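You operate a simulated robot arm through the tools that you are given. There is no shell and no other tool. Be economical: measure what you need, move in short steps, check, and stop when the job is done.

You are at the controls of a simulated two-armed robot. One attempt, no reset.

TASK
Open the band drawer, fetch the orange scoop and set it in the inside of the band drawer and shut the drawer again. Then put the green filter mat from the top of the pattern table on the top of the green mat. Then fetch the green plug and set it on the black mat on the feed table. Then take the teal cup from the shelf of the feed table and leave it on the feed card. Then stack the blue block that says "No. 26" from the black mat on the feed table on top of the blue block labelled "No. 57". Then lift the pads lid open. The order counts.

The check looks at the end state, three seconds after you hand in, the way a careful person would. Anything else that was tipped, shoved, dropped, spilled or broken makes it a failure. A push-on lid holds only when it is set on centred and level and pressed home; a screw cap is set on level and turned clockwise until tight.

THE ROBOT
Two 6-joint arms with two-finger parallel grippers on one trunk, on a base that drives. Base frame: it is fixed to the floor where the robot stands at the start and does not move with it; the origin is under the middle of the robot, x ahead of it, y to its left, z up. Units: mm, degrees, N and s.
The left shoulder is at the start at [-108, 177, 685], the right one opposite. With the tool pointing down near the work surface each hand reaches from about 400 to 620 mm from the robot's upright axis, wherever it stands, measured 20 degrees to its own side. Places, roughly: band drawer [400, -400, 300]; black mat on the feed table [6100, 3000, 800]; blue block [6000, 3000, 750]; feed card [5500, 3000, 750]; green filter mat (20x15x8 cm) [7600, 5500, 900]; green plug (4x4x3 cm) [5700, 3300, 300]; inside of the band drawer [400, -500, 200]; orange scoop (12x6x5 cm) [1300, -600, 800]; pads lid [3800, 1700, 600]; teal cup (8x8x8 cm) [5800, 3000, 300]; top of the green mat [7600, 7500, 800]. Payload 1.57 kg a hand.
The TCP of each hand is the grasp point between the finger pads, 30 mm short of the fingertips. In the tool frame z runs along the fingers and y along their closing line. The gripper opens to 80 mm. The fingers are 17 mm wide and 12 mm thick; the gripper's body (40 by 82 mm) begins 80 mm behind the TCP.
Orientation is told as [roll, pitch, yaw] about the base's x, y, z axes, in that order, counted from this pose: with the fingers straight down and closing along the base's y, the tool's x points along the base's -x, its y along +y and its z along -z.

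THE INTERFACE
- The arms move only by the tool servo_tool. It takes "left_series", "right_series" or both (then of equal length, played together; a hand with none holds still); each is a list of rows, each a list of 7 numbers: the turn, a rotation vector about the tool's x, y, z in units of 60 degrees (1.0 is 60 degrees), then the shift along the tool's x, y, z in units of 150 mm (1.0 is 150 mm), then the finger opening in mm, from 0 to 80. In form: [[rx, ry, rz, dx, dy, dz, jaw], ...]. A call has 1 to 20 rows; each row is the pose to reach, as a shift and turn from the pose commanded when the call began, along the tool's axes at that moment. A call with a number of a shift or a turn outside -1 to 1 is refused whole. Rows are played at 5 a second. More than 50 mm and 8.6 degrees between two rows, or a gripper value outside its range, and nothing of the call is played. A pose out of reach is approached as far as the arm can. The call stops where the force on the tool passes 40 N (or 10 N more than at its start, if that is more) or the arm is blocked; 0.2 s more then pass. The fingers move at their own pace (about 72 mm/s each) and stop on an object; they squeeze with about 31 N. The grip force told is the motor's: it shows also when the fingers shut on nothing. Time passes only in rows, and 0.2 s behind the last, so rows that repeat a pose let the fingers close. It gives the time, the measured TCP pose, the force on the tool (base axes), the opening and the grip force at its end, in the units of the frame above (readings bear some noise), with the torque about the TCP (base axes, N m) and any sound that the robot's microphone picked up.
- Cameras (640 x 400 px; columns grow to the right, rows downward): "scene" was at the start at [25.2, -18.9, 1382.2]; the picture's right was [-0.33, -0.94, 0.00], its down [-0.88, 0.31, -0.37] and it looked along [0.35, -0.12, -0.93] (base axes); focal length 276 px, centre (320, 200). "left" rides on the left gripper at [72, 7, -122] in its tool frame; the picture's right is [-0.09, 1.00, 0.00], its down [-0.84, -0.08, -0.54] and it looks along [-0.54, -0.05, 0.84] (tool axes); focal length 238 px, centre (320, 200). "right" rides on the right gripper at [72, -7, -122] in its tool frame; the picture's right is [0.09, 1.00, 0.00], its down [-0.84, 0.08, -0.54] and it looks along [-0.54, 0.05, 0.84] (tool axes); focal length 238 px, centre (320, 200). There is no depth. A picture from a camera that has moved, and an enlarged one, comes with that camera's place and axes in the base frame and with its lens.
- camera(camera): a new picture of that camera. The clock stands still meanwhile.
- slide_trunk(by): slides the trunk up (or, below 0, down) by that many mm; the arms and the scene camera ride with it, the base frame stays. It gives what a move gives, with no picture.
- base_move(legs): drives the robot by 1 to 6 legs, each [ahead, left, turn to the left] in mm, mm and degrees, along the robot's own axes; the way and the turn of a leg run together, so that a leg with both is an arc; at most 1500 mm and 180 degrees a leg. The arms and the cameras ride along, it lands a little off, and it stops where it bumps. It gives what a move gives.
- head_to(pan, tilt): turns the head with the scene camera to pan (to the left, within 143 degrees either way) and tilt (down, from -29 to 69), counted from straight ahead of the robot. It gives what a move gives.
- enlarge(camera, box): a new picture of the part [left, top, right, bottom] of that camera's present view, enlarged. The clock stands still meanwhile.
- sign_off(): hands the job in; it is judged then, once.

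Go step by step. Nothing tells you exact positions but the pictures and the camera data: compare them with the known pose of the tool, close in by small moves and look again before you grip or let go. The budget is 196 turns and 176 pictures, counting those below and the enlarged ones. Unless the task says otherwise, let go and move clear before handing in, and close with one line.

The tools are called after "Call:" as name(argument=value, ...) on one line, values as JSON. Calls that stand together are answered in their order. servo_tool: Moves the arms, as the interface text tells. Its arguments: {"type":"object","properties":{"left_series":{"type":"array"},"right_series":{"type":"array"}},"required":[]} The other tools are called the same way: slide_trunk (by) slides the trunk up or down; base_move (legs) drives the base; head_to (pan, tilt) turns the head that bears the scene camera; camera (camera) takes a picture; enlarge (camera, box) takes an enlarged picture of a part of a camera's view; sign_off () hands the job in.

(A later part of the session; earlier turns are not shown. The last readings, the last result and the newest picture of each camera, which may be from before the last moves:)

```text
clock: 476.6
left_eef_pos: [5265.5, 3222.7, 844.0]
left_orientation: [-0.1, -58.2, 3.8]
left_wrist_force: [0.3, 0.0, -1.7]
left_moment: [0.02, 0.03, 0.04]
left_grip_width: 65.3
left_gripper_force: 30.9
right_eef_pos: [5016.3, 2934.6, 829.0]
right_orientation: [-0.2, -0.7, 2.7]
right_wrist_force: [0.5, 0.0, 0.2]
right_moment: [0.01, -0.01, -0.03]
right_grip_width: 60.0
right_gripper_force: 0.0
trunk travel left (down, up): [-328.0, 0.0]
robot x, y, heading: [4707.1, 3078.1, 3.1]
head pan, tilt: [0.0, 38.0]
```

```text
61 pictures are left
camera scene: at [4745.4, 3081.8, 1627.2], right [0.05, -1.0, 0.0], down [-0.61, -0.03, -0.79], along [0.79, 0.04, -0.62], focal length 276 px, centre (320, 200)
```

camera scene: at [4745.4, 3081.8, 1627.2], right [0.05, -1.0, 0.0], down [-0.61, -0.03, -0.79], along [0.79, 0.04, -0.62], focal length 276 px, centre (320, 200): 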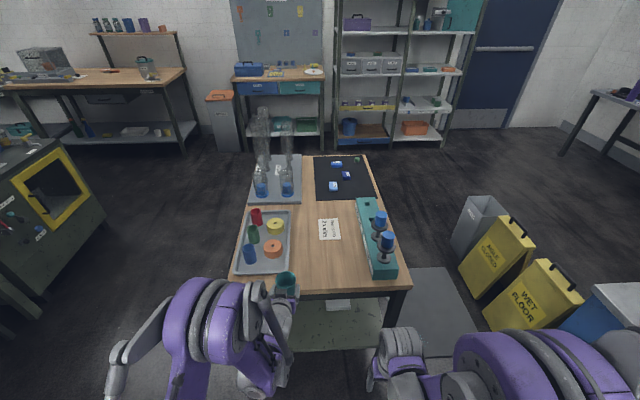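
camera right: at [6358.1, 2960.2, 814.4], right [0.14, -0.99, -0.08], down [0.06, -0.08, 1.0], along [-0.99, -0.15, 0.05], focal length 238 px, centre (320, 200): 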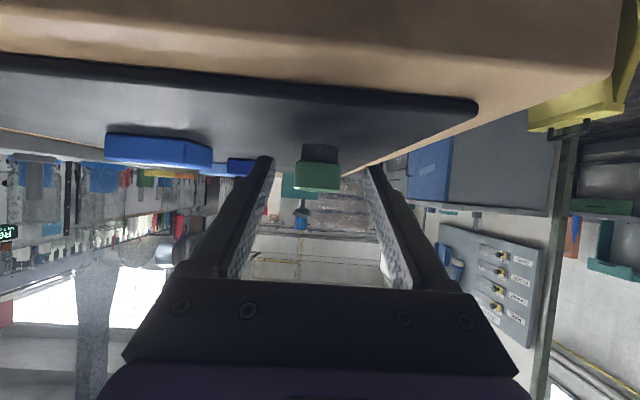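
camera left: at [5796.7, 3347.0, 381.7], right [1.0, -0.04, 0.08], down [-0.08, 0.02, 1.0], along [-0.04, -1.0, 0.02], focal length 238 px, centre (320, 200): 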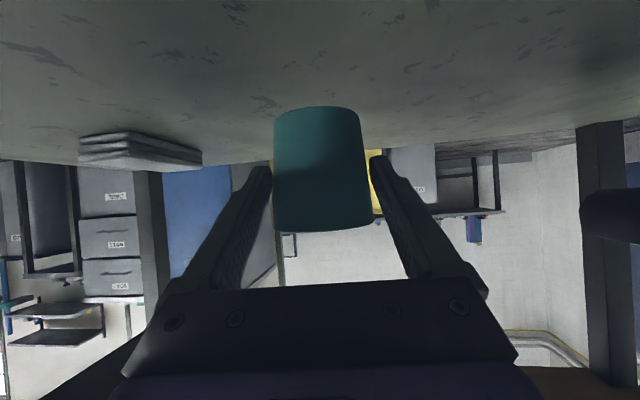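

Call:
servo_tool(left_series=[[0, 0, 0, -0.08, 0, -0.05, 40], [0, 0, 0, -0.16, 0, -0.1, 40], [0, 0, 0, -0.24, 0, -0.15, 40]], right_series=[[0, 0, 0, 0.2, 0, -0.2, 60], [0, 0, 0, 0.4, 0, -0.4, 60], [0, 0, 0, 0.6, 0, -0.6, 60]])

Call:
base_move(legs=[[0, -155, 0], [260, 0, 0]])

Call:
camera(camera="left")

Call:
camera(camera="scene")

```text
clock: 477.4
left_eef_pos: [5264.6, 3222.5, 886.7]
left_orientation: [-0.2, -58.3, 3.9]
left_wrist_force: [0.2, -0.3, -0.6]
left_moment: [-0.01, 0.01, 0.0]
left_grip_width: 65.2
left_gripper_force: 30.8
right_eef_pos: [4923.9, 2931.5, 918.8]
right_orientation: [-0.2, -0.9, 2.8]
right_wrist_force: [0.8, -0.3, 0.0]
right_moment: [0.02, -0.02, 0.02]
right_grip_width: 60.2
right_gripper_force: 0.0
trunk travel left (down, up): [-328.0, 0.0]
robot x, y, heading: [4702.4, 3081.2, 3.4]
head pan, tilt: [0.0, 38.0]
```

```text
clock: 480.8
left_eef_pos: [5533.1, 3080.9, 885.9]
left_orientation: [-0.1, -58.3, 3.9]
left_wrist_force: [-0.3, 0.4, -0.2]
left_moment: [0.02, -0.01, -0.05]
left_grip_width: 65.4
left_gripper_force: 30.8
right_eef_pos: [5192.4, 2788.9, 917.2]
right_orientation: [-0.3, -0.8, 2.9]
right_wrist_force: [0.6, 0.3, 0.2]
right_moment: [0.0, -0.03, 0.0]
right_grip_width: 60.2
right_gripper_force: 0.1
trunk travel left (down, up): [-328.0, 0.0]
robot x, y, heading: [4973.5, 2937.3, 3.1]
head pan, tilt: [0.0, 38.0]
```

```text
60 pictures are left
camera left: at [5391.5, 3077.5, 888.6], right [-0.02, 1.0, 0.08], down [-0.01, -0.08, 1.0], along [1.0, 0.02, 0.02], focal length 238 px, centre (320, 200)
```

left: 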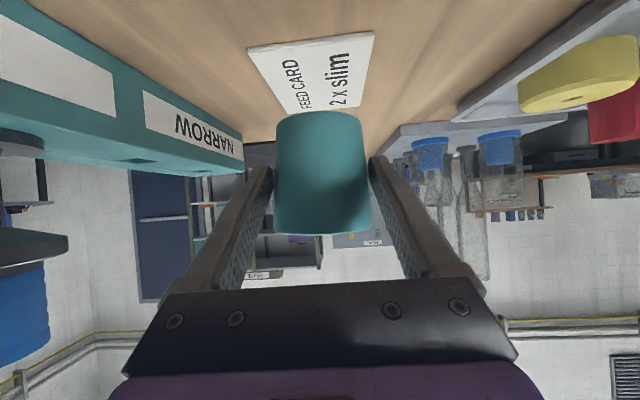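

```text
59 pictures are left
camera scene: at [5012.0, 2938.7, 1627.0], right [0.06, -1.0, 0.0], down [-0.61, -0.03, -0.79], along [0.79, 0.04, -0.62], focal length 276 px, centre (320, 200)
```

scene: 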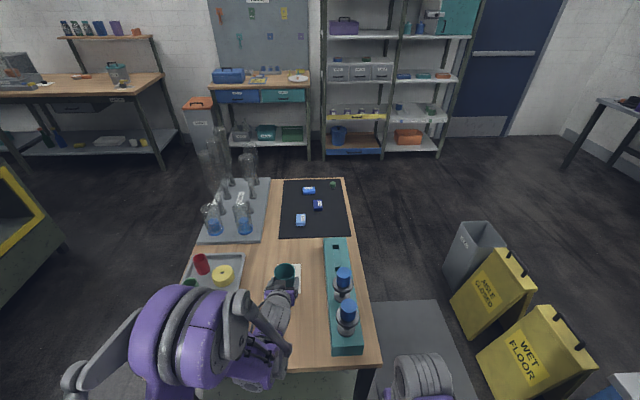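

Call:
base_move(legs=[[78, 0, 0]])

Call:
servo_tool(left_series=[[0, 0, 0, 0.1, 0, 0.062, 40], [0, 0, 0, 0.2, 0, 0.124, 40], [0, 0, 0, 0.28, 0, 0.174, 40]])

Call:
camera(camera="left")

```text
clock: 481.9
left_eef_pos: [5610.0, 3083.4, 886.3]
left_orientation: [-0.1, -58.3, 3.7]
left_wrist_force: [-0.7, 0.7, -0.3]
left_moment: [0.02, -0.01, 0.03]
left_grip_width: 65.3
left_gripper_force: 31.2
right_eef_pos: [5269.5, 2793.1, 917.7]
right_orientation: [-0.2, -0.8, 2.8]
right_wrist_force: [-0.8, 1.1, 0.2]
right_moment: [0.0, 0.01, 0.01]
right_grip_width: 59.9
right_gripper_force: 0.0
trunk travel left (down, up): [-328.0, 0.0]
robot x, y, heading: [5045.4, 2940.6, 2.7]
head pan, tilt: [0.0, 38.0]
```

```text
clock: 482.7
left_eef_pos: [5614.0, 3082.6, 839.8]
left_orientation: [-0.1, -58.2, 3.7]
left_wrist_force: [-0.2, 0.2, -0.6]
left_moment: [-0.04, 0.04, -0.02]
left_grip_width: 65.4
left_gripper_force: 30.8
left hand out of reach, approached as far as the arm can: row 3
right_eef_pos: [5271.6, 2792.3, 917.9]
right_orientation: [-0.3, -0.8, 2.8]
right_wrist_force: [-0.1, 0.3, -0.4]
right_moment: [-0.02, -0.01, 0.02]
right_grip_width: 59.7
right_gripper_force: 0.2
trunk travel left (down, up): [-328.0, 0.0]
robot x, y, heading: [5047.0, 2938.2, 2.9]
head pan, tilt: [0.0, 38.0]
```

```text
58 pictures are left
camera left: at [5472.8, 3079.9, 842.7], right [-0.02, 1.0, 0.08], down [-0.01, -0.08, 1.0], along [1.0, 0.02, 0.01], focal length 238 px, centre (320, 200)
```

left: 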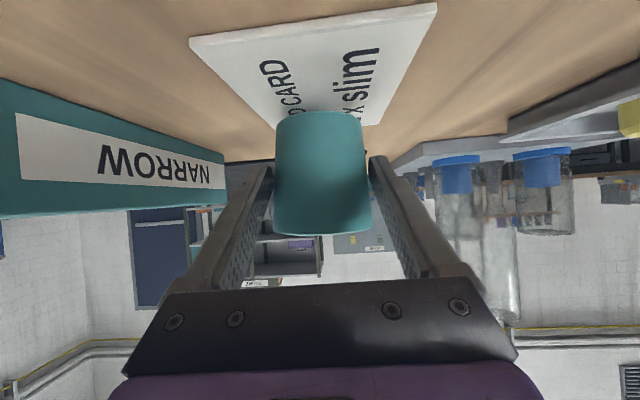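

Call:
slide_trunk(by=-10)

Call:
slide_trunk(by=-4)

Call:
camera(camera="left")

```text
clock: 483.3
left_eef_pos: [5613.2, 3083.1, 828.7]
left_orientation: [-0.1, -58.2, 3.8]
left_wrist_force: [-1.0, 0.6, 3.8]
left_moment: [-0.11, -0.04, -0.05]
left_grip_width: 65.6
left_gripper_force: 31.5
right_eef_pos: [5269.8, 2794.3, 907.7]
right_orientation: [-0.2, -0.8, 2.8]
right_wrist_force: [0.5, -0.2, -0.1]
right_moment: [0.01, 0.04, -0.02]
right_grip_width: 60.0
right_gripper_force: 0.1
trunk travel left (down, up): [-318.0, 10.0]
robot x, y, heading: [5051.2, 2941.3, 3.2]
head pan, tilt: [0.0, 38.0]
```

```text
clock: 483.8
left_eef_pos: [5610.7, 3084.3, 826.0]
left_orientation: [0.0, -58.3, 3.8]
left_wrist_force: [-6.6, -0.4, 18.8]
left_moment: [0.03, 0.0, 0.0]
left_grip_width: 65.1
left_gripper_force: 31.0
right_eef_pos: [5270.3, 2792.2, 904.3]
right_orientation: [-0.3, -0.8, 2.8]
right_wrist_force: [0.1, 0.3, -0.2]
right_moment: [0.0, 0.02, -0.02]
right_grip_width: 59.9
right_gripper_force: 0.0
trunk travel left (down, up): [-314.0, 14.0]
robot x, y, heading: [5047.2, 2942.9, 3.0]
head pan, tilt: [0.0, 38.0]
```

```text
57 pictures are left
camera left: at [5470.7, 3080.7, 828.9], right [-0.02, 1.0, 0.08], down [-0.02, -0.08, 1.0], along [1.0, 0.02, 0.02], focal length 238 px, centre (320, 200)
```

left: 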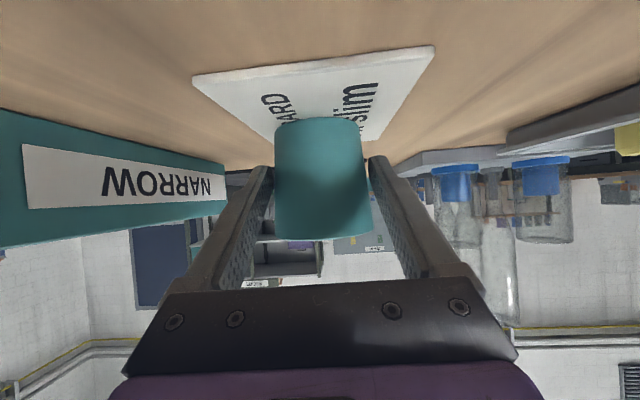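

Cup is on the card (contact force). Relax slightly and release.

Call:
slide_trunk(by=2)

Call:
servo_tool(left_series=[[0, 0, 0, 0, 0, 0, 70], [0, 0, 0, 0, 0, 0, 80], [0, 0, 0, 0, 0, 0, 80]])

Call:
base_move(legs=[[-150, 0, 0]])

Call:
camera(camera="left")

```text
clock: 484.3
left_eef_pos: [5614.1, 3084.3, 827.5]
left_orientation: [-0.1, -58.2, 3.9]
left_wrist_force: [0.5, 0.2, -0.3]
left_moment: [-0.01, 0.02, 0.0]
left_grip_width: 65.3
left_gripper_force: 30.9
right_eef_pos: [5271.2, 2791.9, 904.6]
right_orientation: [-0.3, -0.7, 2.9]
right_wrist_force: [-0.3, -0.3, 0.1]
right_moment: [0.01, -0.01, 0.04]
right_grip_width: 60.1
right_gripper_force: 0.1
trunk travel left (down, up): [-316.0, 12.0]
robot x, y, heading: [5047.8, 2938.1, 3.3]
head pan, tilt: [0.0, 38.0]
```

```text
clock: 485.1
left_eef_pos: [5612.8, 3084.6, 828.2]
left_orientation: [0.0, -58.2, 3.9]
left_wrist_force: [0.0, 0.1, -1.0]
left_moment: [0.01, 0.02, 0.0]
left_grip_width: 79.9
left_gripper_force: 0.1
right_eef_pos: [5270.2, 2793.6, 906.9]
right_orientation: [-0.4, -0.9, 2.8]
right_wrist_force: [0.1, 0.3, -0.2]
right_moment: [0.04, 0.02, -0.04]
right_grip_width: 60.0
right_gripper_force: 0.1
trunk travel left (down, up): [-316.0, 12.0]
robot x, y, heading: [5051.2, 2940.3, 3.1]
head pan, tilt: [0.0, 38.0]
```

```text
clock: 486.5
left_eef_pos: [5461.4, 3077.6, 828.6]
left_orientation: [-0.2, -58.3, 3.9]
left_wrist_force: [0.5, -0.6, 0.7]
left_moment: [-0.01, 0.01, -0.01]
left_grip_width: 80.2
left_gripper_force: 0.1
right_eef_pos: [5120.2, 2784.6, 908.0]
right_orientation: [-0.3, -0.8, 2.9]
right_wrist_force: [0.1, -0.8, 0.0]
right_moment: [-0.01, -0.03, 0.01]
right_grip_width: 59.7
right_gripper_force: 0.0
trunk travel left (down, up): [-316.0, 12.0]
robot x, y, heading: [4895.3, 2933.2, 3.2]
head pan, tilt: [0.0, 38.0]
```

```text
56 pictures are left
camera left: at [5320.7, 3073.5, 830.5], right [-0.02, 1.0, 0.08], down [-0.01, -0.08, 1.0], along [1.0, 0.02, 0.02], focal length 238 px, centre (320, 200)
```

left: 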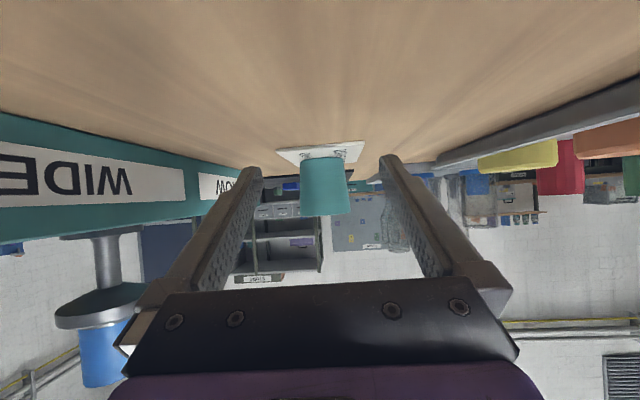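

Call:
base_move(legs=[[-250, 0, -3.2]])

Call:
servo_tool(left_series=[[0, 0.14, 0, 0.0, 0, -0.12, 80], [0, 0.28, 0, 0.0, 0, -0.24, 80], [0, 0.42, 0, 0.0, 0, -0.36, 80], [0, 0.56, 0, 0.0, 0, -0.48, 80], [0, 0.7, 0, 0.0, 0, -0.6, 80], [0, 0.84, 0, 0.0, 0, -0.74, 80], [0, 0.98, 0, 0.0, 0, -0.87, 80]])

Call:
base_move(legs=[[0, 1230, 0], [1490, 0, 0], [960, 0, 0], [0, 0, -176]])

```text
clock: 488.3
left_eef_pos: [5216.8, 3038.0, 828.7]
left_orientation: [-0.1, -58.2, 0.8]
left_wrist_force: [0.7, 0.4, 0.2]
left_moment: [-0.01, 0.0, 0.0]
left_grip_width: 80.2
left_gripper_force: 0.0
right_eef_pos: [4859.3, 2766.5, 906.9]
right_orientation: [-0.3, -0.8, -0.2]
right_wrist_force: [-1.2, 0.4, 0.1]
right_moment: [0.03, -0.04, -0.03]
right_grip_width: 60.1
right_gripper_force: 0.1
trunk travel left (down, up): [-316.0, 12.0]
robot x, y, heading: [4643.0, 2924.8, 0.3]
head pan, tilt: [0.0, 38.0]
```

```text
clock: 489.9
left_eef_pos: [5103.9, 3036.5, 896.6]
left_orientation: [-0.2, 0.7, 0.7]
left_wrist_force: [-0.2, -0.2, -0.9]
left_moment: [0.02, 0.04, -0.02]
left_grip_width: 80.2
left_gripper_force: 0.2
right_eef_pos: [4859.0, 2766.0, 906.8]
right_orientation: [-0.1, -0.9, -0.2]
right_wrist_force: [0.1, 0.2, 0.1]
right_moment: [-0.01, -0.02, -0.01]
right_grip_width: 60.3
right_gripper_force: 0.0
trunk travel left (down, up): [-316.0, 12.0]
robot x, y, heading: [4644.7, 2925.2, 0.1]
head pan, tilt: [0.0, 38.0]
```

```text
clock: 520.1
left_eef_pos: [6639.5, 4065.7, 896.5]
left_orientation: [0.0, 0.6, -177.9]
left_wrist_force: [0.1, 0.2, -0.1]
left_moment: [-0.01, -0.02, 0.01]
left_grip_width: 80.1
left_gripper_force: 0.1
right_eef_pos: [6880.4, 4343.0, 906.6]
right_orientation: [-0.2, -0.8, -178.8]
right_wrist_force: [-1.0, -0.2, 0.4]
right_moment: [-0.03, -0.03, -0.03]
right_grip_width: 60.0
right_gripper_force: 0.0
trunk travel left (down, up): [-316.0, 12.0]
robot x, y, heading: [7100.2, 4185.6, -178.6]
head pan, tilt: [0.0, 38.0]
```

Call:
base_move(legs=[[0, 1010, 4]])

Call:
head_to(pan=5, tilt=40)

Call:
enlarge(camera="scene", box=[220, 120, 420, 260])

```text
clock: 529.3
left_eef_pos: [6705.7, 3023.2, 896.3]
left_orientation: [0.0, 0.7, -174.4]
left_wrist_force: [-0.5, -0.2, -0.3]
left_moment: [-0.01, 0.02, -0.01]
left_grip_width: 80.0
left_gripper_force: 0.1
right_eef_pos: [6925.8, 3312.8, 906.6]
right_orientation: [-0.2, -0.8, -175.4]
right_wrist_force: [0.7, 0.2, -0.4]
right_moment: [0.01, 0.01, -0.01]
right_grip_width: 60.0
right_gripper_force: 0.1
trunk travel left (down, up): [-316.0, 12.0]
robot x, y, heading: [7155.2, 3168.2, -174.9]
head pan, tilt: [0.0, 38.0]
```

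```text
clock: 530.0
left_eef_pos: [6705.1, 3021.0, 897.0]
left_orientation: [0.0, 0.6, -174.5]
left_wrist_force: [0.4, -0.6, -0.4]
left_moment: [0.04, -0.02, 0.0]
left_grip_width: 79.9
left_gripper_force: 0.0
right_eef_pos: [6925.3, 3313.2, 906.6]
right_orientation: [-0.2, -0.7, -175.5]
right_wrist_force: [0.5, 1.0, -0.3]
right_moment: [-0.02, 0.0, -0.03]
right_grip_width: 60.0
right_gripper_force: 0.0
trunk travel left (down, up): [-316.0, 12.0]
robot x, y, heading: [7152.8, 3173.6, -175.1]
head pan, tilt: [5.0, 40.0]
```

```text
2.86 times, centred on (320, 190) of scene
camera zoom: at [7112.2, 3160.7, 1613.4], right [-0.17, 0.99, 0.0], down [0.63, 0.11, -0.77], along [-0.75, -0.13, -0.64], focal length 789 px, centre (320, 229)
```

zoom: 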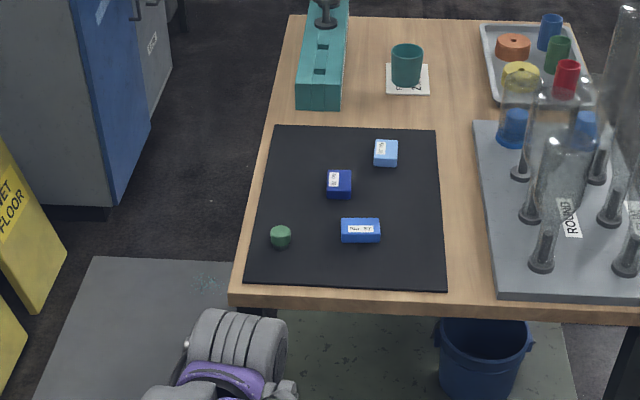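

Call:
enlarge(camera="scene", box=[315, 155, 360, 210])

```text
7.27 times, centred on (338, 182) of scene
camera zoom: at [7112.2, 3160.7, 1613.4], right [-0.17, 0.99, 0.0], down [0.63, 0.11, -0.77], along [-0.75, -0.13, -0.64], focal length 2009 px, centre (193, 327)
```

zoom: 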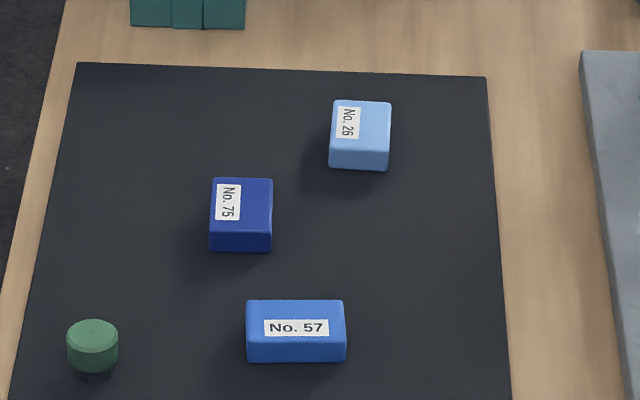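

Call:
base_move(legs=[[0, -124, 0], [400, 0, 0]])

Call:
servo_tool(left_series=[[0, -0.1, 0, -0.2, 0, -0.1, 70], [0, -0.2, 0, -0.4, 0, -0.1, 70], [0, -0.3, 0, -0.6, 0, -0.1, 70], [0, -0.4, 0, -0.8, 0, -0.1, 70], [0, -0.5, 0, -1.0, 0, -0.1, 70]])

Call:
camera(camera="left")

Call:
camera(camera="scene")

```text
clock: 533.8
left_eef_pos: [6302.9, 3113.2, 896.2]
left_orientation: [0.1, 0.5, -174.5]
left_wrist_force: [-0.9, 0.2, 0.0]
left_moment: [-0.01, 0.0, 0.03]
left_grip_width: 79.9
left_gripper_force: 0.0
right_eef_pos: [6525.1, 3404.0, 906.2]
right_orientation: [-0.2, -0.8, -175.4]
right_wrist_force: [1.0, 0.2, -0.1]
right_moment: [0.02, 0.01, 0.0]
right_grip_width: 60.0
right_gripper_force: 0.0
trunk travel left (down, up): [-316.0, 12.0]
robot x, y, heading: [6749.9, 3264.0, -175.0]
head pan, tilt: [5.0, 40.0]
```

```text
clock: 535.0
left_eef_pos: [6151.0, 3097.9, 910.5]
left_orientation: [0.0, -29.5, -174.5]
left_wrist_force: [-0.4, -0.5, 0.3]
left_moment: [0.02, 0.02, 0.02]
left_grip_width: 69.9
left_gripper_force: 0.1
right_eef_pos: [6523.0, 3403.1, 906.6]
right_orientation: [-0.3, -0.8, -175.5]
right_wrist_force: [0.1, -0.3, -0.2]
right_moment: [0.02, -0.03, -0.01]
right_grip_width: 60.0
right_gripper_force: 0.1
trunk travel left (down, up): [-316.0, 12.0]
robot x, y, heading: [6749.7, 3265.8, -174.9]
head pan, tilt: [5.0, 40.0]
```

```text
53 pictures are left
camera left: at [6275.3, 3102.3, 979.8], right [0.02, -1.0, 0.04], down [-0.47, 0.03, 0.88], along [-0.88, -0.04, -0.47], focal length 238 px, centre (320, 200)
```

left: 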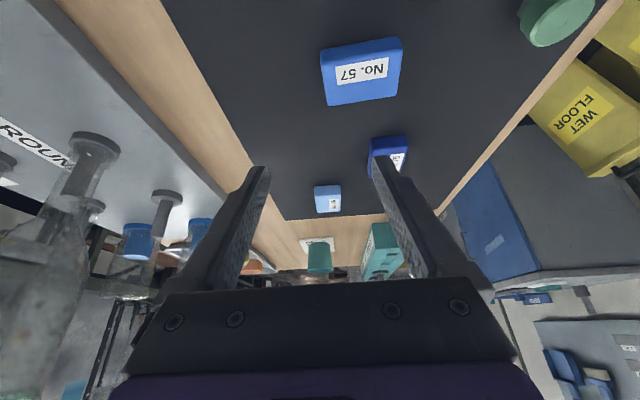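

```text
52 pictures are left
camera scene: at [6709.5, 3250.8, 1613.4], right [-0.17, 0.99, 0.0], down [0.63, 0.11, -0.77], along [-0.75, -0.13, -0.64], focal length 276 px, centre (320, 200)
```

scene: 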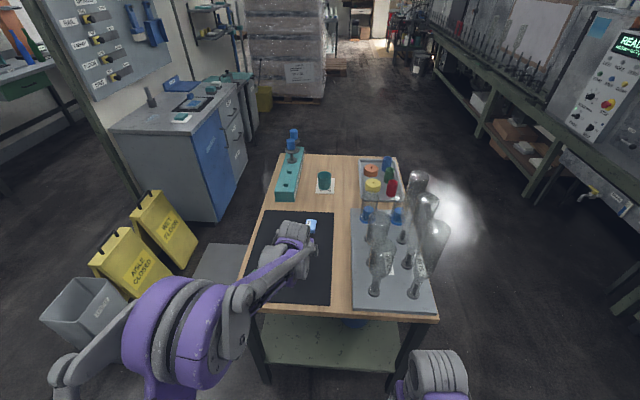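

Call:
base_move(legs=[[140, 0, 0]])

Call:
servo_tool(left_series=[[0, 0, 0, -0.1, 0, 0.2, 70], [0, 0, 0, -0.18, 0, 0.37, 70]])

Call:
camera(camera="left")

```text
clock: 536.3
left_eef_pos: [6016.4, 3084.0, 909.6]
left_orientation: [0.0, -29.4, -174.4]
left_wrist_force: [0.1, 0.3, 0.2]
left_moment: [0.02, 0.0, 0.0]
left_grip_width: 70.1
left_gripper_force: 0.0
right_eef_pos: [6388.1, 3393.0, 905.0]
right_orientation: [-0.2, -0.9, -175.2]
right_wrist_force: [-0.6, -0.3, 0.1]
right_moment: [0.01, 0.0, 0.01]
right_grip_width: 60.1
right_gripper_force: 0.1
trunk travel left (down, up): [-316.0, 12.0]
robot x, y, heading: [6616.5, 3248.8, -175.0]
head pan, tilt: [5.0, 40.0]
```

```text
clock: 536.9
left_eef_pos: [5964.5, 3079.4, 874.7]
left_orientation: [-0.1, -29.5, -174.4]
left_wrist_force: [-0.4, 0.6, -0.3]
left_moment: [-0.03, -0.01, 0.02]
left_grip_width: 70.1
left_gripper_force: 0.0
right_eef_pos: [6386.2, 3390.7, 906.9]
right_orientation: [-0.2, -0.8, -175.3]
right_wrist_force: [-0.9, -0.2, -0.6]
right_moment: [0.02, 0.02, 0.02]
right_grip_width: 60.0
right_gripper_force: 0.1
trunk travel left (down, up): [-316.0, 12.0]
robot x, y, heading: [6616.3, 3251.9, -175.2]
head pan, tilt: [5.0, 40.0]
```

```text
51 pictures are left
camera left: at [6087.2, 3085.0, 944.9], right [0.02, -1.0, 0.04], down [-0.47, 0.03, 0.88], along [-0.88, -0.04, -0.47], focal length 238 px, centre (320, 200)
```

left: 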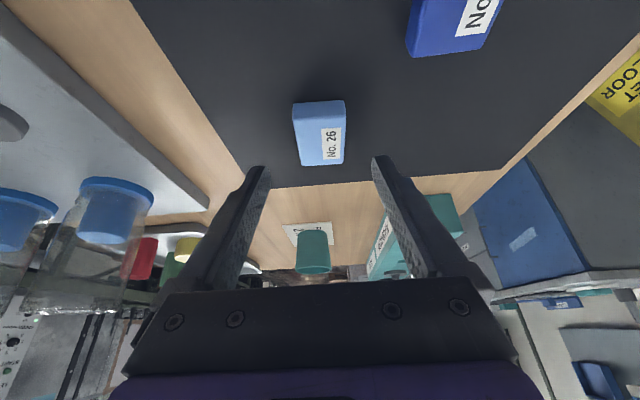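

Call:
servo_tool(left_series=[[0, 0, 0, 0.03, 0.01, 0.2, 64], [0, 0, 0, 0.06, 0.015, 0.3, 64], [0, 0, 0, 0.085, 0.015, 0.39, 64]])

Call:
camera(camera="left")

```text
clock: 537.7
left_eef_pos: [5947.4, 3076.9, 816.9]
left_orientation: [-0.1, -29.4, -174.3]
left_wrist_force: [0.3, 0.3, 0.0]
left_moment: [-0.02, 0.01, 0.0]
left_grip_width: 64.1
left_gripper_force: 0.1
right_eef_pos: [6386.7, 3391.6, 907.7]
right_orientation: [-0.2, -0.8, -175.4]
right_wrist_force: [-0.4, 0.3, -0.4]
right_moment: [0.02, -0.01, -0.03]
right_grip_width: 60.1
right_gripper_force: 0.0
trunk travel left (down, up): [-316.0, 12.0]
robot x, y, heading: [6617.0, 3251.1, -174.7]
head pan, tilt: [5.0, 40.0]
```

```text
50 pictures are left
camera left: at [6070.4, 3081.4, 887.6], right [0.02, -1.0, 0.04], down [-0.47, 0.03, 0.88], along [-0.88, -0.04, -0.47], focal length 238 px, centre (320, 200)
```

left: 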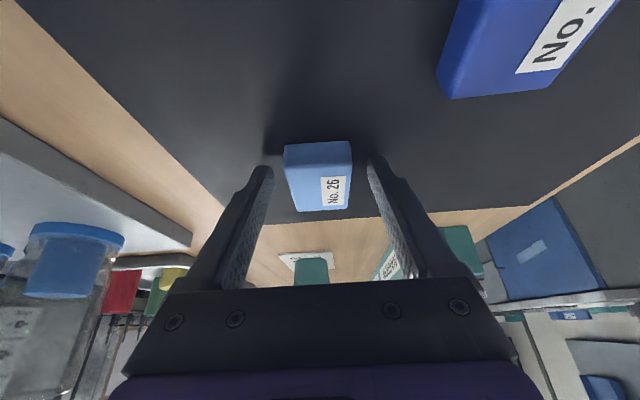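

Call:
servo_tool(left_series=[[0, 0, 0, 0.01, 0, 0.017, 64], [0, 0, 0, 0.01, 0, 0.017, 40], [0, 0, 0, 0.01, 0, 0.017, 25], [0, 0, 0, 0.01, 0, 0.017, 25]])

Call:
servo_tool(left_series=[[0, 0, 0, -0.06, 0, -0.1, 25], [0, 0, 0, -0.16, 0, -0.29, 25], [0, 0, 0, -0.26, 0, -0.47, 25]])

Call:
camera(camera="left")

```text
clock: 538.7
left_eef_pos: [5949.4, 3074.9, 817.4]
left_orientation: [0.0, -29.5, -174.3]
left_wrist_force: [2.8, -4.6, 20.8]
left_moment: [-0.44, 0.06, 0.02]
left_grip_width: 41.1
left_gripper_force: 30.7
right_eef_pos: [6387.0, 3392.2, 906.6]
right_orientation: [-0.2, -0.9, -175.2]
right_wrist_force: [1.1, 0.0, 0.2]
right_moment: [-0.02, 0.0, 0.02]
right_grip_width: 60.0
right_gripper_force: 0.0
trunk travel left (down, up): [-316.0, 12.0]
robot x, y, heading: [6611.5, 3251.3, -175.0]
head pan, tilt: [5.0, 40.0]
```

```text
clock: 539.5
left_eef_pos: [5947.1, 3075.7, 898.2]
left_orientation: [-0.1, -29.4, -174.5]
left_wrist_force: [-0.1, -0.5, -0.1]
left_moment: [0.03, -0.01, 0.03]
left_grip_width: 41.0
left_gripper_force: 31.0
right_eef_pos: [6387.6, 3391.0, 907.5]
right_orientation: [-0.2, -0.8, -175.4]
right_wrist_force: [-0.4, -0.6, -0.1]
right_moment: [0.03, -0.01, -0.04]
right_grip_width: 60.1
right_gripper_force: 0.1
trunk travel left (down, up): [-316.0, 12.0]
robot x, y, heading: [6613.3, 3250.4, -174.9]
head pan, tilt: [5.0, 40.0]
```

```text
49 pictures are left
camera left: at [6070.4, 3081.6, 967.7], right [0.02, -1.0, 0.04], down [-0.47, 0.03, 0.88], along [-0.88, -0.04, -0.47], focal length 238 px, centre (320, 200)
```

left: 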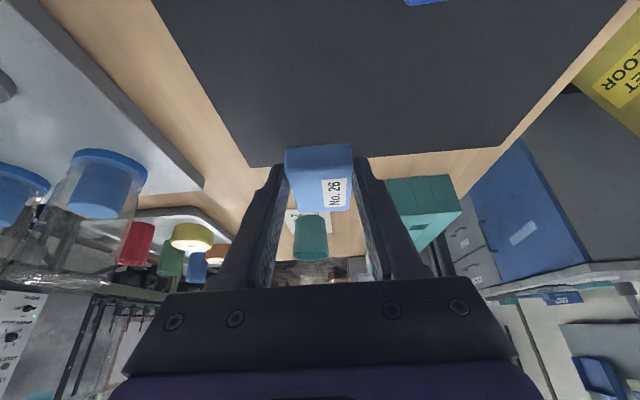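

Call:
base_move(legs=[[-225, 0, 0], [0, 34, 0]])

Call:
camera(camera="left")

Call:
head_to(pan=5, tilt=45)

Call:
camera(camera="scene")

```text
clock: 541.8
left_eef_pos: [6174.7, 3062.6, 896.6]
left_orientation: [-0.2, -29.4, -174.3]
left_wrist_force: [-0.7, -1.0, -2.0]
left_moment: [0.0, -0.05, -0.01]
left_grip_width: 40.9
left_gripper_force: 30.6
right_eef_pos: [6614.9, 3377.7, 905.5]
right_orientation: [-0.3, -0.7, -175.3]
right_wrist_force: [-0.3, -1.4, -0.3]
right_moment: [0.04, 0.0, 0.03]
right_grip_width: 60.1
right_gripper_force: 0.0
trunk travel left (down, up): [-316.0, 12.0]
robot x, y, heading: [6842.5, 3237.5, -175.1]
head pan, tilt: [5.0, 40.0]
```

```text
48 pictures are left
camera left: at [6298.0, 3067.6, 967.4], right [0.02, -1.0, 0.04], down [-0.47, 0.03, 0.88], along [-0.88, -0.04, -0.47], focal length 238 px, centre (320, 200)
```

left: 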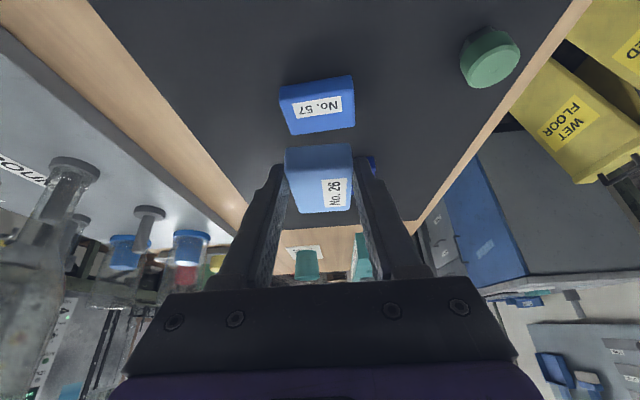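

```text
clock: 542.5
left_eef_pos: [6174.6, 3062.6, 896.0]
left_orientation: [0.0, -29.5, -174.3]
left_wrist_force: [0.1, 1.2, -0.2]
left_moment: [-0.01, 0.0, 0.03]
left_grip_width: 40.9
left_gripper_force: 30.9
right_eef_pos: [6614.5, 3378.8, 906.9]
right_orientation: [-0.2, -0.8, -175.3]
right_wrist_force: [-1.3, -1.0, 0.5]
right_moment: [0.02, -0.01, 0.04]
right_grip_width: 59.8
right_gripper_force: 0.1
trunk travel left (down, up): [-316.0, 12.0]
robot x, y, heading: [6845.2, 3236.3, -175.0]
head pan, tilt: [5.0, 45.0]
```

```text
47 pictures are left
camera scene: at [6803.9, 3225.9, 1606.1], right [-0.17, 0.98, 0.0], down [0.7, 0.12, -0.71], along [-0.7, -0.12, -0.71], focal length 276 px, centre (320, 200)
```

scene: 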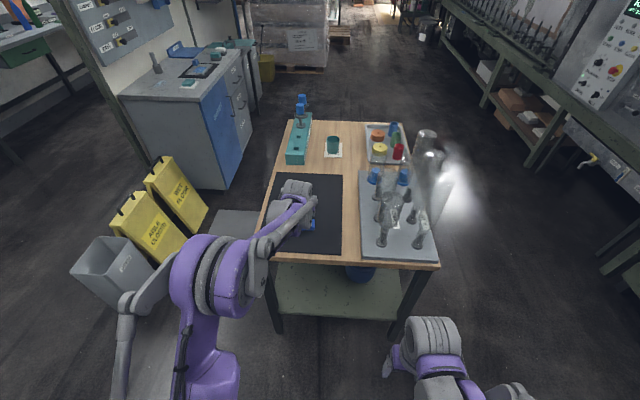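

Call:
servo_tool(left_series=[[0, 0, 0, 0.03, 0, 0.1, 25], [0, 0, 0, 0.07, 0, 0.2, 25], [0, 0, 0, 0.1, 0, 0.28, 25]])

Call:
camera(camera="left")

Call:
enlarge(camera="scene", box=[270, 170, 350, 260])

```text
clock: 543.3
left_eef_pos: [6167.3, 3062.2, 852.7]
left_orientation: [0.0, -29.4, -174.4]
left_wrist_force: [-0.1, 1.0, -0.9]
left_moment: [0.02, -0.02, 0.0]
left_grip_width: 40.9
left_gripper_force: 31.5
right_eef_pos: [6613.6, 3378.6, 907.0]
right_orientation: [-0.2, -0.8, -175.3]
right_wrist_force: [0.6, 0.4, -0.8]
right_moment: [0.03, 0.01, 0.02]
right_grip_width: 60.0
right_gripper_force: 0.2
trunk travel left (down, up): [-316.0, 12.0]
robot x, y, heading: [6840.1, 3238.1, -175.2]
head pan, tilt: [5.0, 45.0]
```

```text
46 pictures are left
camera left: at [6290.2, 3067.0, 923.6], right [0.02, -1.0, 0.04], down [-0.47, 0.03, 0.88], along [-0.88, -0.04, -0.47], focal length 238 px, centre (320, 200)
```

left: 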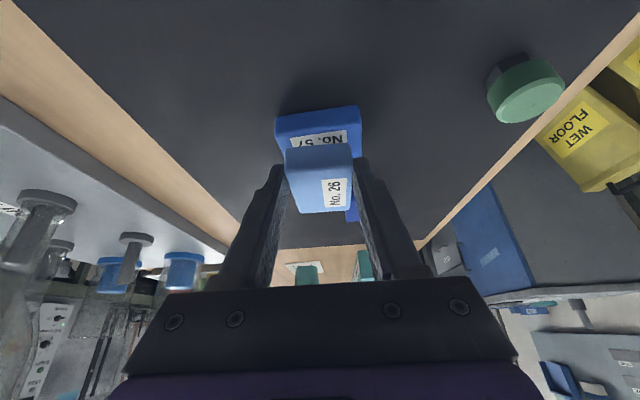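

```text
4.44 times, centred on (310, 215) of scene
camera zoom: at [6803.6, 3226.1, 1606.1], right [-0.17, 0.98, 0.0], down [0.7, 0.12, -0.71], along [-0.7, -0.12, -0.71], focal length 1228 px, centre (364, 133)
```

zoom: 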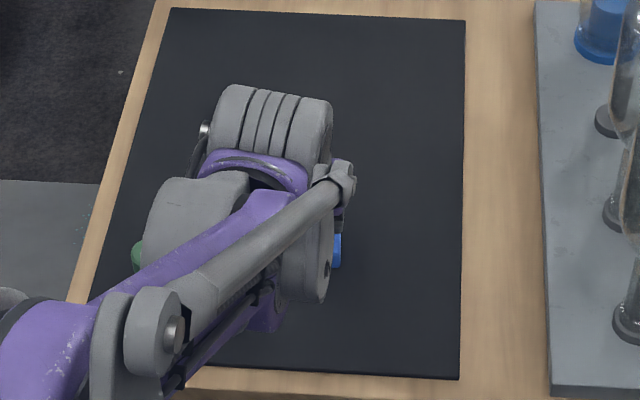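

Call:
servo_tool(left_series=[[0, 0, 0, 0.0, 0, 0.022, 25], [0, 0, 0, 0.005, 0, 0.04, 25], [0, 0, 0, 0.012, 0, 0.055, 25], [0, 0, 0, 0.02, 0, 0.07, 25]])

Call:
camera(camera="left")

```text
clock: 544.3
left_eef_pos: [6164.1, 3061.2, 843.0]
left_orientation: [-0.1, -29.4, -174.2]
left_wrist_force: [-0.2, -0.8, 0.0]
left_moment: [-0.02, -0.03, 0.04]
left_grip_width: 41.0
left_gripper_force: 30.8
right_eef_pos: [6612.7, 3378.7, 907.0]
right_orientation: [-0.3, -0.8, -175.3]
right_wrist_force: [0.6, -0.3, -0.1]
right_moment: [0.0, 0.03, -0.02]
right_grip_width: 60.0
right_gripper_force: 0.0
trunk travel left (down, up): [-316.0, 12.0]
robot x, y, heading: [6844.7, 3238.1, -175.1]
head pan, tilt: [5.0, 45.0]
```

```text
44 pictures are left
camera left: at [6287.5, 3066.6, 912.8], right [0.02, -1.0, 0.04], down [-0.47, 0.03, 0.88], along [-0.88, -0.04, -0.47], focal length 238 px, centre (320, 200)
```

left: 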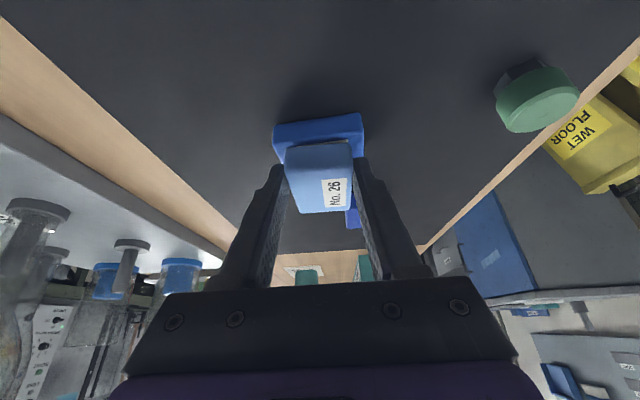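

Call:
servo_tool(left_series=[[0, 0, 0, -0.04, 0, 0.023, 25], [0, 0, 0, -0.03, 0, 0.04, 25], [0, 0, 0, -0.022, 0, 0.057, 25], [0, 0, 0, -0.014, 0, 0.074, 25], [0, 0, 0, -0.006, 0, 0.091, 25], [0, 0, 0, 0.002, 0, 0.108, 25]])

Call:
camera(camera="left")

```text
clock: 545.6
left_eef_pos: [6159.1, 3061.1, 836.2]
left_orientation: [0.1, -30.0, -174.3]
left_wrist_force: [1.6, -0.7, 30.6]
left_moment: [-0.04, 0.03, 0.03]
left_grip_width: 41.2
left_gripper_force: 30.7
right_eef_pos: [6615.4, 3378.1, 906.9]
right_orientation: [-0.2, -0.9, -175.2]
right_wrist_force: [-0.5, 0.2, 1.0]
right_moment: [0.02, -0.04, -0.02]
right_grip_width: 60.2
right_gripper_force: 0.0
trunk travel left (down, up): [-316.0, 12.0]
robot x, y, heading: [6847.3, 3235.8, -175.1]
head pan, tilt: [5.0, 45.0]
stopped in row 6 (left hand): the force on the tool passed its limit at 44 N (the readings are from after the stop); the commanded pose is now the measured one
```

```text
43 pictures are left
camera left: at [6281.7, 3066.5, 904.6], right [0.02, -1.0, 0.05], down [-0.46, 0.03, 0.89], along [-0.89, -0.04, -0.46], focal length 238 px, centre (320, 200)
```

left: 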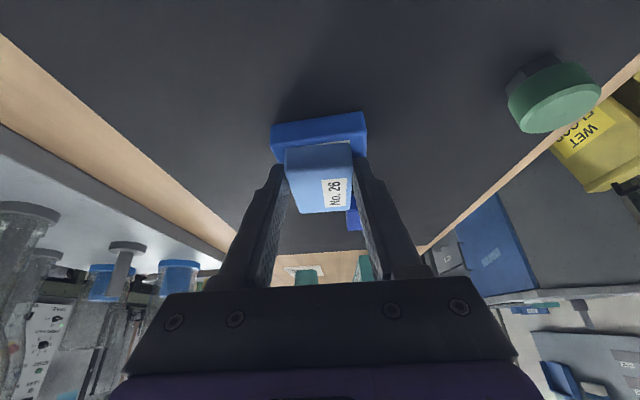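

Call:
servo_tool(left_series=[[0, 0, 0, -0.006, 0, -0.011, 25], [0, 0, 0, -0.006, 0, -0.011, 25]])

```text
clock: 546.2
left_eef_pos: [6157.7, 3062.0, 835.6]
left_orientation: [0.0, -29.9, -174.3]
left_wrist_force: [1.5, -2.0, 28.8]
left_moment: [-0.1, 0.14, 0.04]
left_grip_width: 40.9
left_gripper_force: 31.2
right_eef_pos: [6615.0, 3377.1, 906.5]
right_orientation: [-0.2, -1.0, -175.3]
right_wrist_force: [-0.3, -0.5, 0.3]
right_moment: [0.01, 0.02, 0.01]
right_grip_width: 60.2
right_gripper_force: 0.1
trunk travel left (down, up): [-316.0, 12.0]
robot x, y, heading: [6841.3, 3236.3, -175.0]
head pan, tilt: [5.0, 45.0]
```

Call:
servo_tool(left_series=[[0, 0, 0, -0.01, 0, -0.02, 25], [0, 0, 0, -0.01, 0, -0.02, 25]])

```text
clock: 546.8
left_eef_pos: [6157.6, 3060.5, 836.2]
left_orientation: [0.0, -29.7, -174.2]
left_wrist_force: [-0.4, 0.3, 3.0]
left_moment: [-0.04, 0.01, -0.05]
left_grip_width: 41.1
left_gripper_force: 30.9
right_eef_pos: [6615.1, 3378.5, 904.2]
right_orientation: [-0.3, -0.8, -175.3]
right_wrist_force: [-0.5, 0.0, 0.2]
right_moment: [-0.04, -0.03, -0.01]
right_grip_width: 60.0
right_gripper_force: 0.1
trunk travel left (down, up): [-316.0, 12.0]
robot x, y, heading: [6845.3, 3235.2, -175.0]
head pan, tilt: [5.0, 45.0]
```

Call:
servo_tool(left_series=[[0, 0, 0, -0.003, 0, -0.005, 30], [0, 0, 0, -0.003, 0, -0.005, 50], [0, 0, 0, -0.003, 0, -0.005, 60]])

Call:
camera(camera="left")

```text
clock: 547.6
left_eef_pos: [6157.5, 3060.6, 837.5]
left_orientation: [0.0, -29.7, -174.3]
left_wrist_force: [-0.3, -0.6, 0.0]
left_moment: [0.04, 0.02, -0.02]
left_grip_width: 60.1
left_gripper_force: 0.0
right_eef_pos: [6614.4, 3377.4, 905.5]
right_orientation: [-0.2, -0.8, -175.2]
right_wrist_force: [0.1, 0.6, 0.2]
right_moment: [0.0, -0.02, 0.03]
right_grip_width: 59.8
right_gripper_force: 0.0
trunk travel left (down, up): [-316.0, 12.0]
robot x, y, heading: [6846.2, 3236.2, -175.0]
head pan, tilt: [5.0, 45.0]
```

```text
42 pictures are left
camera left: at [6280.3, 3066.1, 907.6], right [0.02, -1.0, 0.04], down [-0.46, 0.03, 0.89], along [-0.89, -0.04, -0.46], focal length 238 px, centre (320, 200)
```

left: 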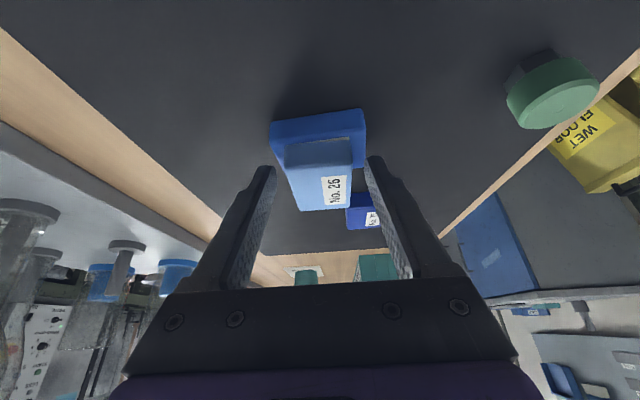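

Call:
enlarge(camera="left", box=[250, 90, 400, 240])

```text
2.67 times, centred on (325, 165) of left
camera zoom: at [6280.3, 3066.1, 907.6], right [0.02, -1.0, 0.04], down [-0.46, 0.03, 0.89], along [-0.89, -0.04, -0.46], focal length 636 px, centre (307, 293)
```

zoom: 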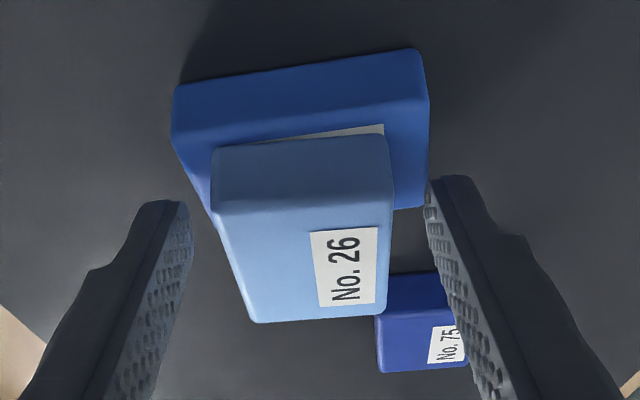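

Call:
servo_tool(left_series=[[0, 0, 0, 0, 0, 0, 45], [0, 0, 0, 0, 0, 0, 25], [0, 0, 0, 0, 0, 0, 25], [0, 0, 0, -0.02, 0, -0.035, 25], [0, 0, 0, -0.03, 0, -0.058, 25]])

Call:
enlarge(camera="left", box=[250, 90, 400, 240])

```text
clock: 548.8
left_eef_pos: [6156.5, 3059.6, 847.5]
left_orientation: [0.0, -29.7, -174.3]
left_wrist_force: [-0.8, 0.7, -0.4]
left_moment: [-0.02, -0.01, 0.01]
left_grip_width: 41.0
left_gripper_force: 31.1
right_eef_pos: [6614.6, 3378.5, 906.7]
right_orientation: [-0.2, -0.8, -175.3]
right_wrist_force: [0.2, -0.4, 0.0]
right_moment: [-0.01, -0.01, 0.03]
right_grip_width: 60.1
right_gripper_force: 0.1
trunk travel left (down, up): [-316.0, 12.0]
robot x, y, heading: [6842.1, 3235.8, -175.4]
head pan, tilt: [5.0, 45.0]
```

```text
2.67 times, centred on (325, 165) of left
camera zoom: at [6280.2, 3065.9, 917.4], right [0.02, -1.0, 0.04], down [-0.46, 0.03, 0.89], along [-0.89, -0.04, -0.46], focal length 636 px, centre (307, 293)
```

zoom: 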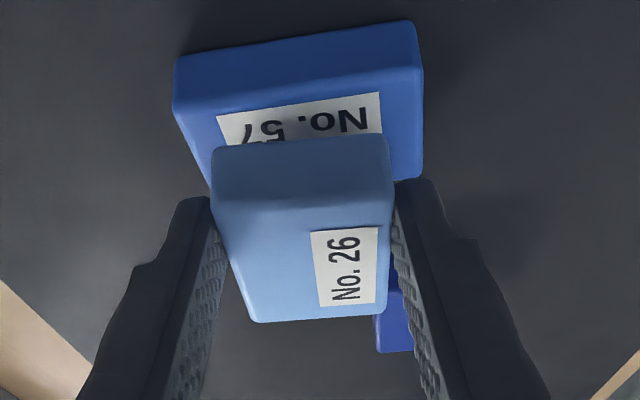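

Call:
servo_tool(left_series=[[0, 0, 0, 0.06, 0, -0.033, 25], [0, 0, 0, 0.115, 0, -0.065, 25]])

Call:
enlarge(camera="left", box=[250, 90, 400, 240])

```text
clock: 549.4
left_eef_pos: [6175.7, 3063.2, 845.9]
left_orientation: [0.1, -29.8, -174.3]
left_wrist_force: [0.3, 0.2, -0.6]
left_moment: [-0.01, 0.0, -0.02]
left_grip_width: 40.8
left_gripper_force: 31.1
right_eef_pos: [6614.5, 3377.4, 906.5]
right_orientation: [-0.1, -0.8, -175.4]
right_wrist_force: [-0.3, 1.0, 0.4]
right_moment: [-0.02, 0.04, -0.01]
right_grip_width: 60.1
right_gripper_force: 0.1
trunk travel left (down, up): [-316.0, 12.0]
robot x, y, heading: [6843.0, 3235.0, -175.2]
head pan, tilt: [5.0, 45.0]
```

```text
2.67 times, centred on (325, 165) of left
camera zoom: at [6300.0, 3068.4, 916.5], right [0.02, -1.0, 0.05], down [-0.46, 0.03, 0.89], along [-0.89, -0.04, -0.46], focal length 636 px, centre (307, 293)
```

zoom: 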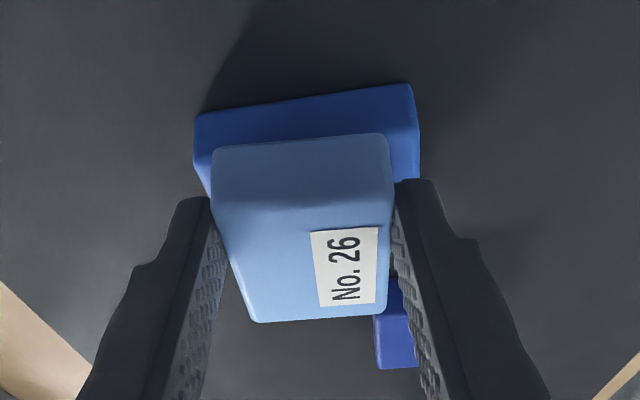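

Call:
servo_tool(left_series=[[0, 0, 0, 0.012, 0, 0.02, 25], [0, 0, 0, 0.022, 0, 0.038, 25], [0, 0, 0, 0.031, 0, 0.053, 25]])

Call:
enlarge(camera="left", box=[250, 90, 400, 240])

```text
clock: 550.2
left_eef_pos: [6176.4, 3062.3, 838.2]
left_orientation: [0.0, -29.7, -174.3]
left_wrist_force: [-0.7, -0.1, 0.0]
left_moment: [-0.03, 0.07, -0.03]
left_grip_width: 40.7
left_gripper_force: 30.9
right_eef_pos: [6615.4, 3378.0, 906.6]
right_orientation: [-0.2, -0.8, -175.4]
right_wrist_force: [-0.3, -0.2, 0.1]
right_moment: [0.04, -0.02, -0.01]
right_grip_width: 59.8
right_gripper_force: 0.0
trunk travel left (down, up): [-316.0, 12.0]
robot x, y, heading: [6844.4, 3237.4, -175.0]
head pan, tilt: [5.0, 45.0]
```

```text
2.67 times, centred on (325, 165) of left
camera zoom: at [6300.5, 3067.9, 907.6], right [0.02, -1.0, 0.04], down [-0.46, 0.03, 0.89], along [-0.89, -0.04, -0.46], focal length 636 px, centre (307, 293)
```

zoom: 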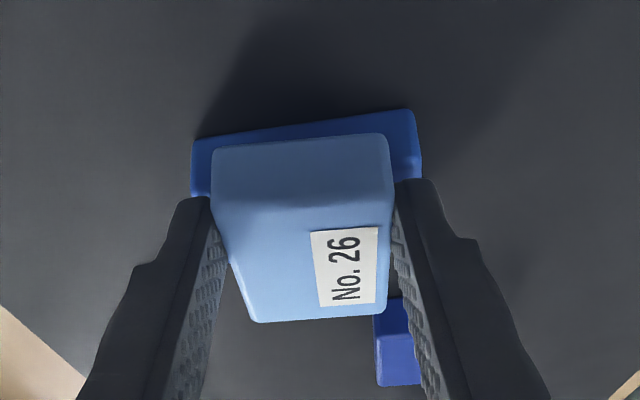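

Call:
servo_tool(left_series=[[0, 0, 0, 0.004, 0, 0.007, 25], [0, 0, 0, 0.008, 0, 0.014, 25], [0, 0, 0, 0.008, 0, 0.014, 25]])

```text
clock: 551.0
left_eef_pos: [6176.3, 3062.4, 838.8]
left_orientation: [0.1, -29.8, -174.3]
left_wrist_force: [-0.7, 0.0, 16.9]
left_moment: [-0.08, 0.41, 0.01]
left_grip_width: 41.0
left_gripper_force: 30.6
right_eef_pos: [6615.7, 3378.1, 906.4]
right_orientation: [-0.1, -0.9, -175.3]
right_wrist_force: [0.3, 0.5, 1.3]
right_moment: [0.01, -0.03, 0.01]
right_grip_width: 60.0
right_gripper_force: 0.0
trunk travel left (down, up): [-316.0, 12.0]
robot x, y, heading: [6845.1, 3235.4, -175.0]
head pan, tilt: [5.0, 45.0]
```

Contact again. Ease up to ~0 N and release.

Call:
servo_tool(left_series=[[0, 0, 0, -0.006, 0, -0.01, 25], [0, 0, 0, -0.006, 0, -0.01, 42], [0, 0, 0, -0.006, 0, -0.01, 60], [0, 0, 0, -0.006, 0, -0.01, 64]])

Call:
enlarge(camera="left", box=[250, 90, 400, 240])

```text
clock: 552.0
left_eef_pos: [6174.8, 3063.2, 837.6]
left_orientation: [0.0, -29.7, -174.2]
left_wrist_force: [-0.3, 0.7, 0.3]
left_moment: [0.03, 0.01, -0.02]
left_grip_width: 63.7
left_gripper_force: 0.0
right_eef_pos: [6615.3, 3377.9, 905.8]
right_orientation: [-0.1, -0.7, -175.3]
right_wrist_force: [-1.2, 0.1, 0.1]
right_moment: [-0.01, -0.01, -0.03]
right_grip_width: 60.0
right_gripper_force: 0.1
trunk travel left (down, up): [-316.0, 12.0]
robot x, y, heading: [6841.1, 3239.2, -174.8]
head pan, tilt: [5.0, 45.0]
```

```text
2.67 times, centred on (325, 165) of left
camera zoom: at [6300.1, 3067.9, 907.4], right [0.02, -1.0, 0.04], down [-0.46, 0.03, 0.89], along [-0.89, -0.04, -0.46], focal length 636 px, centre (307, 293)
```

zoom: 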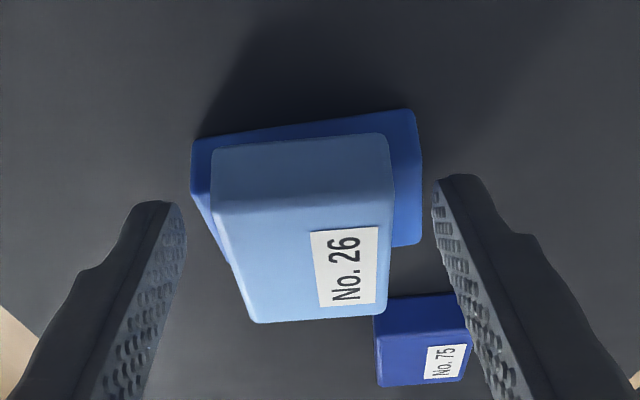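

Call:
servo_tool(left_series=[[0, 0, 0, -0.08, 0, -0.14, 70], [0, 0, 0, -0.2, 0, -0.35, 75], [0, 0, 0, -0.3, 0, -0.52, 75]])

Call:
base_move(legs=[[-260, 0, 0]])

Call:
enlarge(camera="scene", box=[230, 90, 450, 250])

```text
clock: 552.8
left_eef_pos: [6177.7, 3060.6, 929.4]
left_orientation: [0.1, -29.8, -174.3]
left_wrist_force: [-1.2, -0.1, 0.4]
left_moment: [-0.02, 0.02, 0.02]
left_grip_width: 74.6
left_gripper_force: 0.1
right_eef_pos: [6615.0, 3377.3, 906.3]
right_orientation: [-0.2, -0.9, -175.4]
right_wrist_force: [-0.3, 1.0, -0.2]
right_moment: [-0.04, 0.02, 0.03]
right_grip_width: 60.2
right_gripper_force: 0.0
trunk travel left (down, up): [-316.0, 12.0]
robot x, y, heading: [6844.4, 3239.6, -174.9]
head pan, tilt: [5.0, 45.0]
```

```text
clock: 554.7
left_eef_pos: [6433.6, 3084.7, 928.0]
left_orientation: [0.0, -29.7, -174.5]
left_wrist_force: [-0.2, 0.2, 0.0]
left_moment: [0.02, -0.02, 0.02]
left_grip_width: 75.0
left_gripper_force: 0.0
right_eef_pos: [6871.8, 3400.9, 907.6]
right_orientation: [-0.2, -0.8, -175.3]
right_wrist_force: [0.0, 0.1, 0.1]
right_moment: [-0.02, -0.01, 0.0]
right_grip_width: 60.0
right_gripper_force: 0.0
trunk travel left (down, up): [-316.0, 12.0]
robot x, y, heading: [7100.6, 3253.2, -175.1]
head pan, tilt: [5.0, 45.0]
```

```text
2.50 times, centred on (340, 170) of scene
camera zoom: at [7060.3, 3248.4, 1606.3], right [-0.17, 0.99, 0.0], down [0.7, 0.12, -0.71], along [-0.7, -0.12, -0.71], focal length 691 px, centre (270, 275)
```

zoom: 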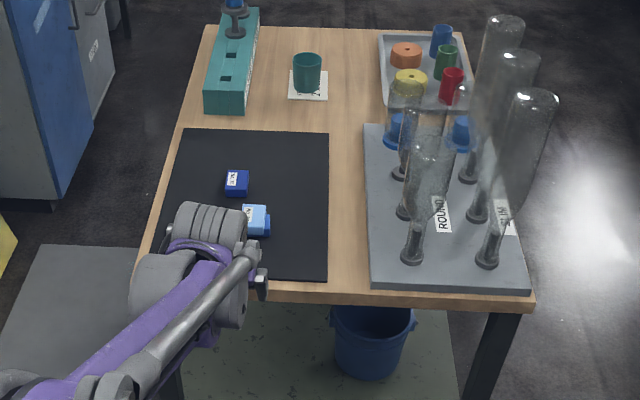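

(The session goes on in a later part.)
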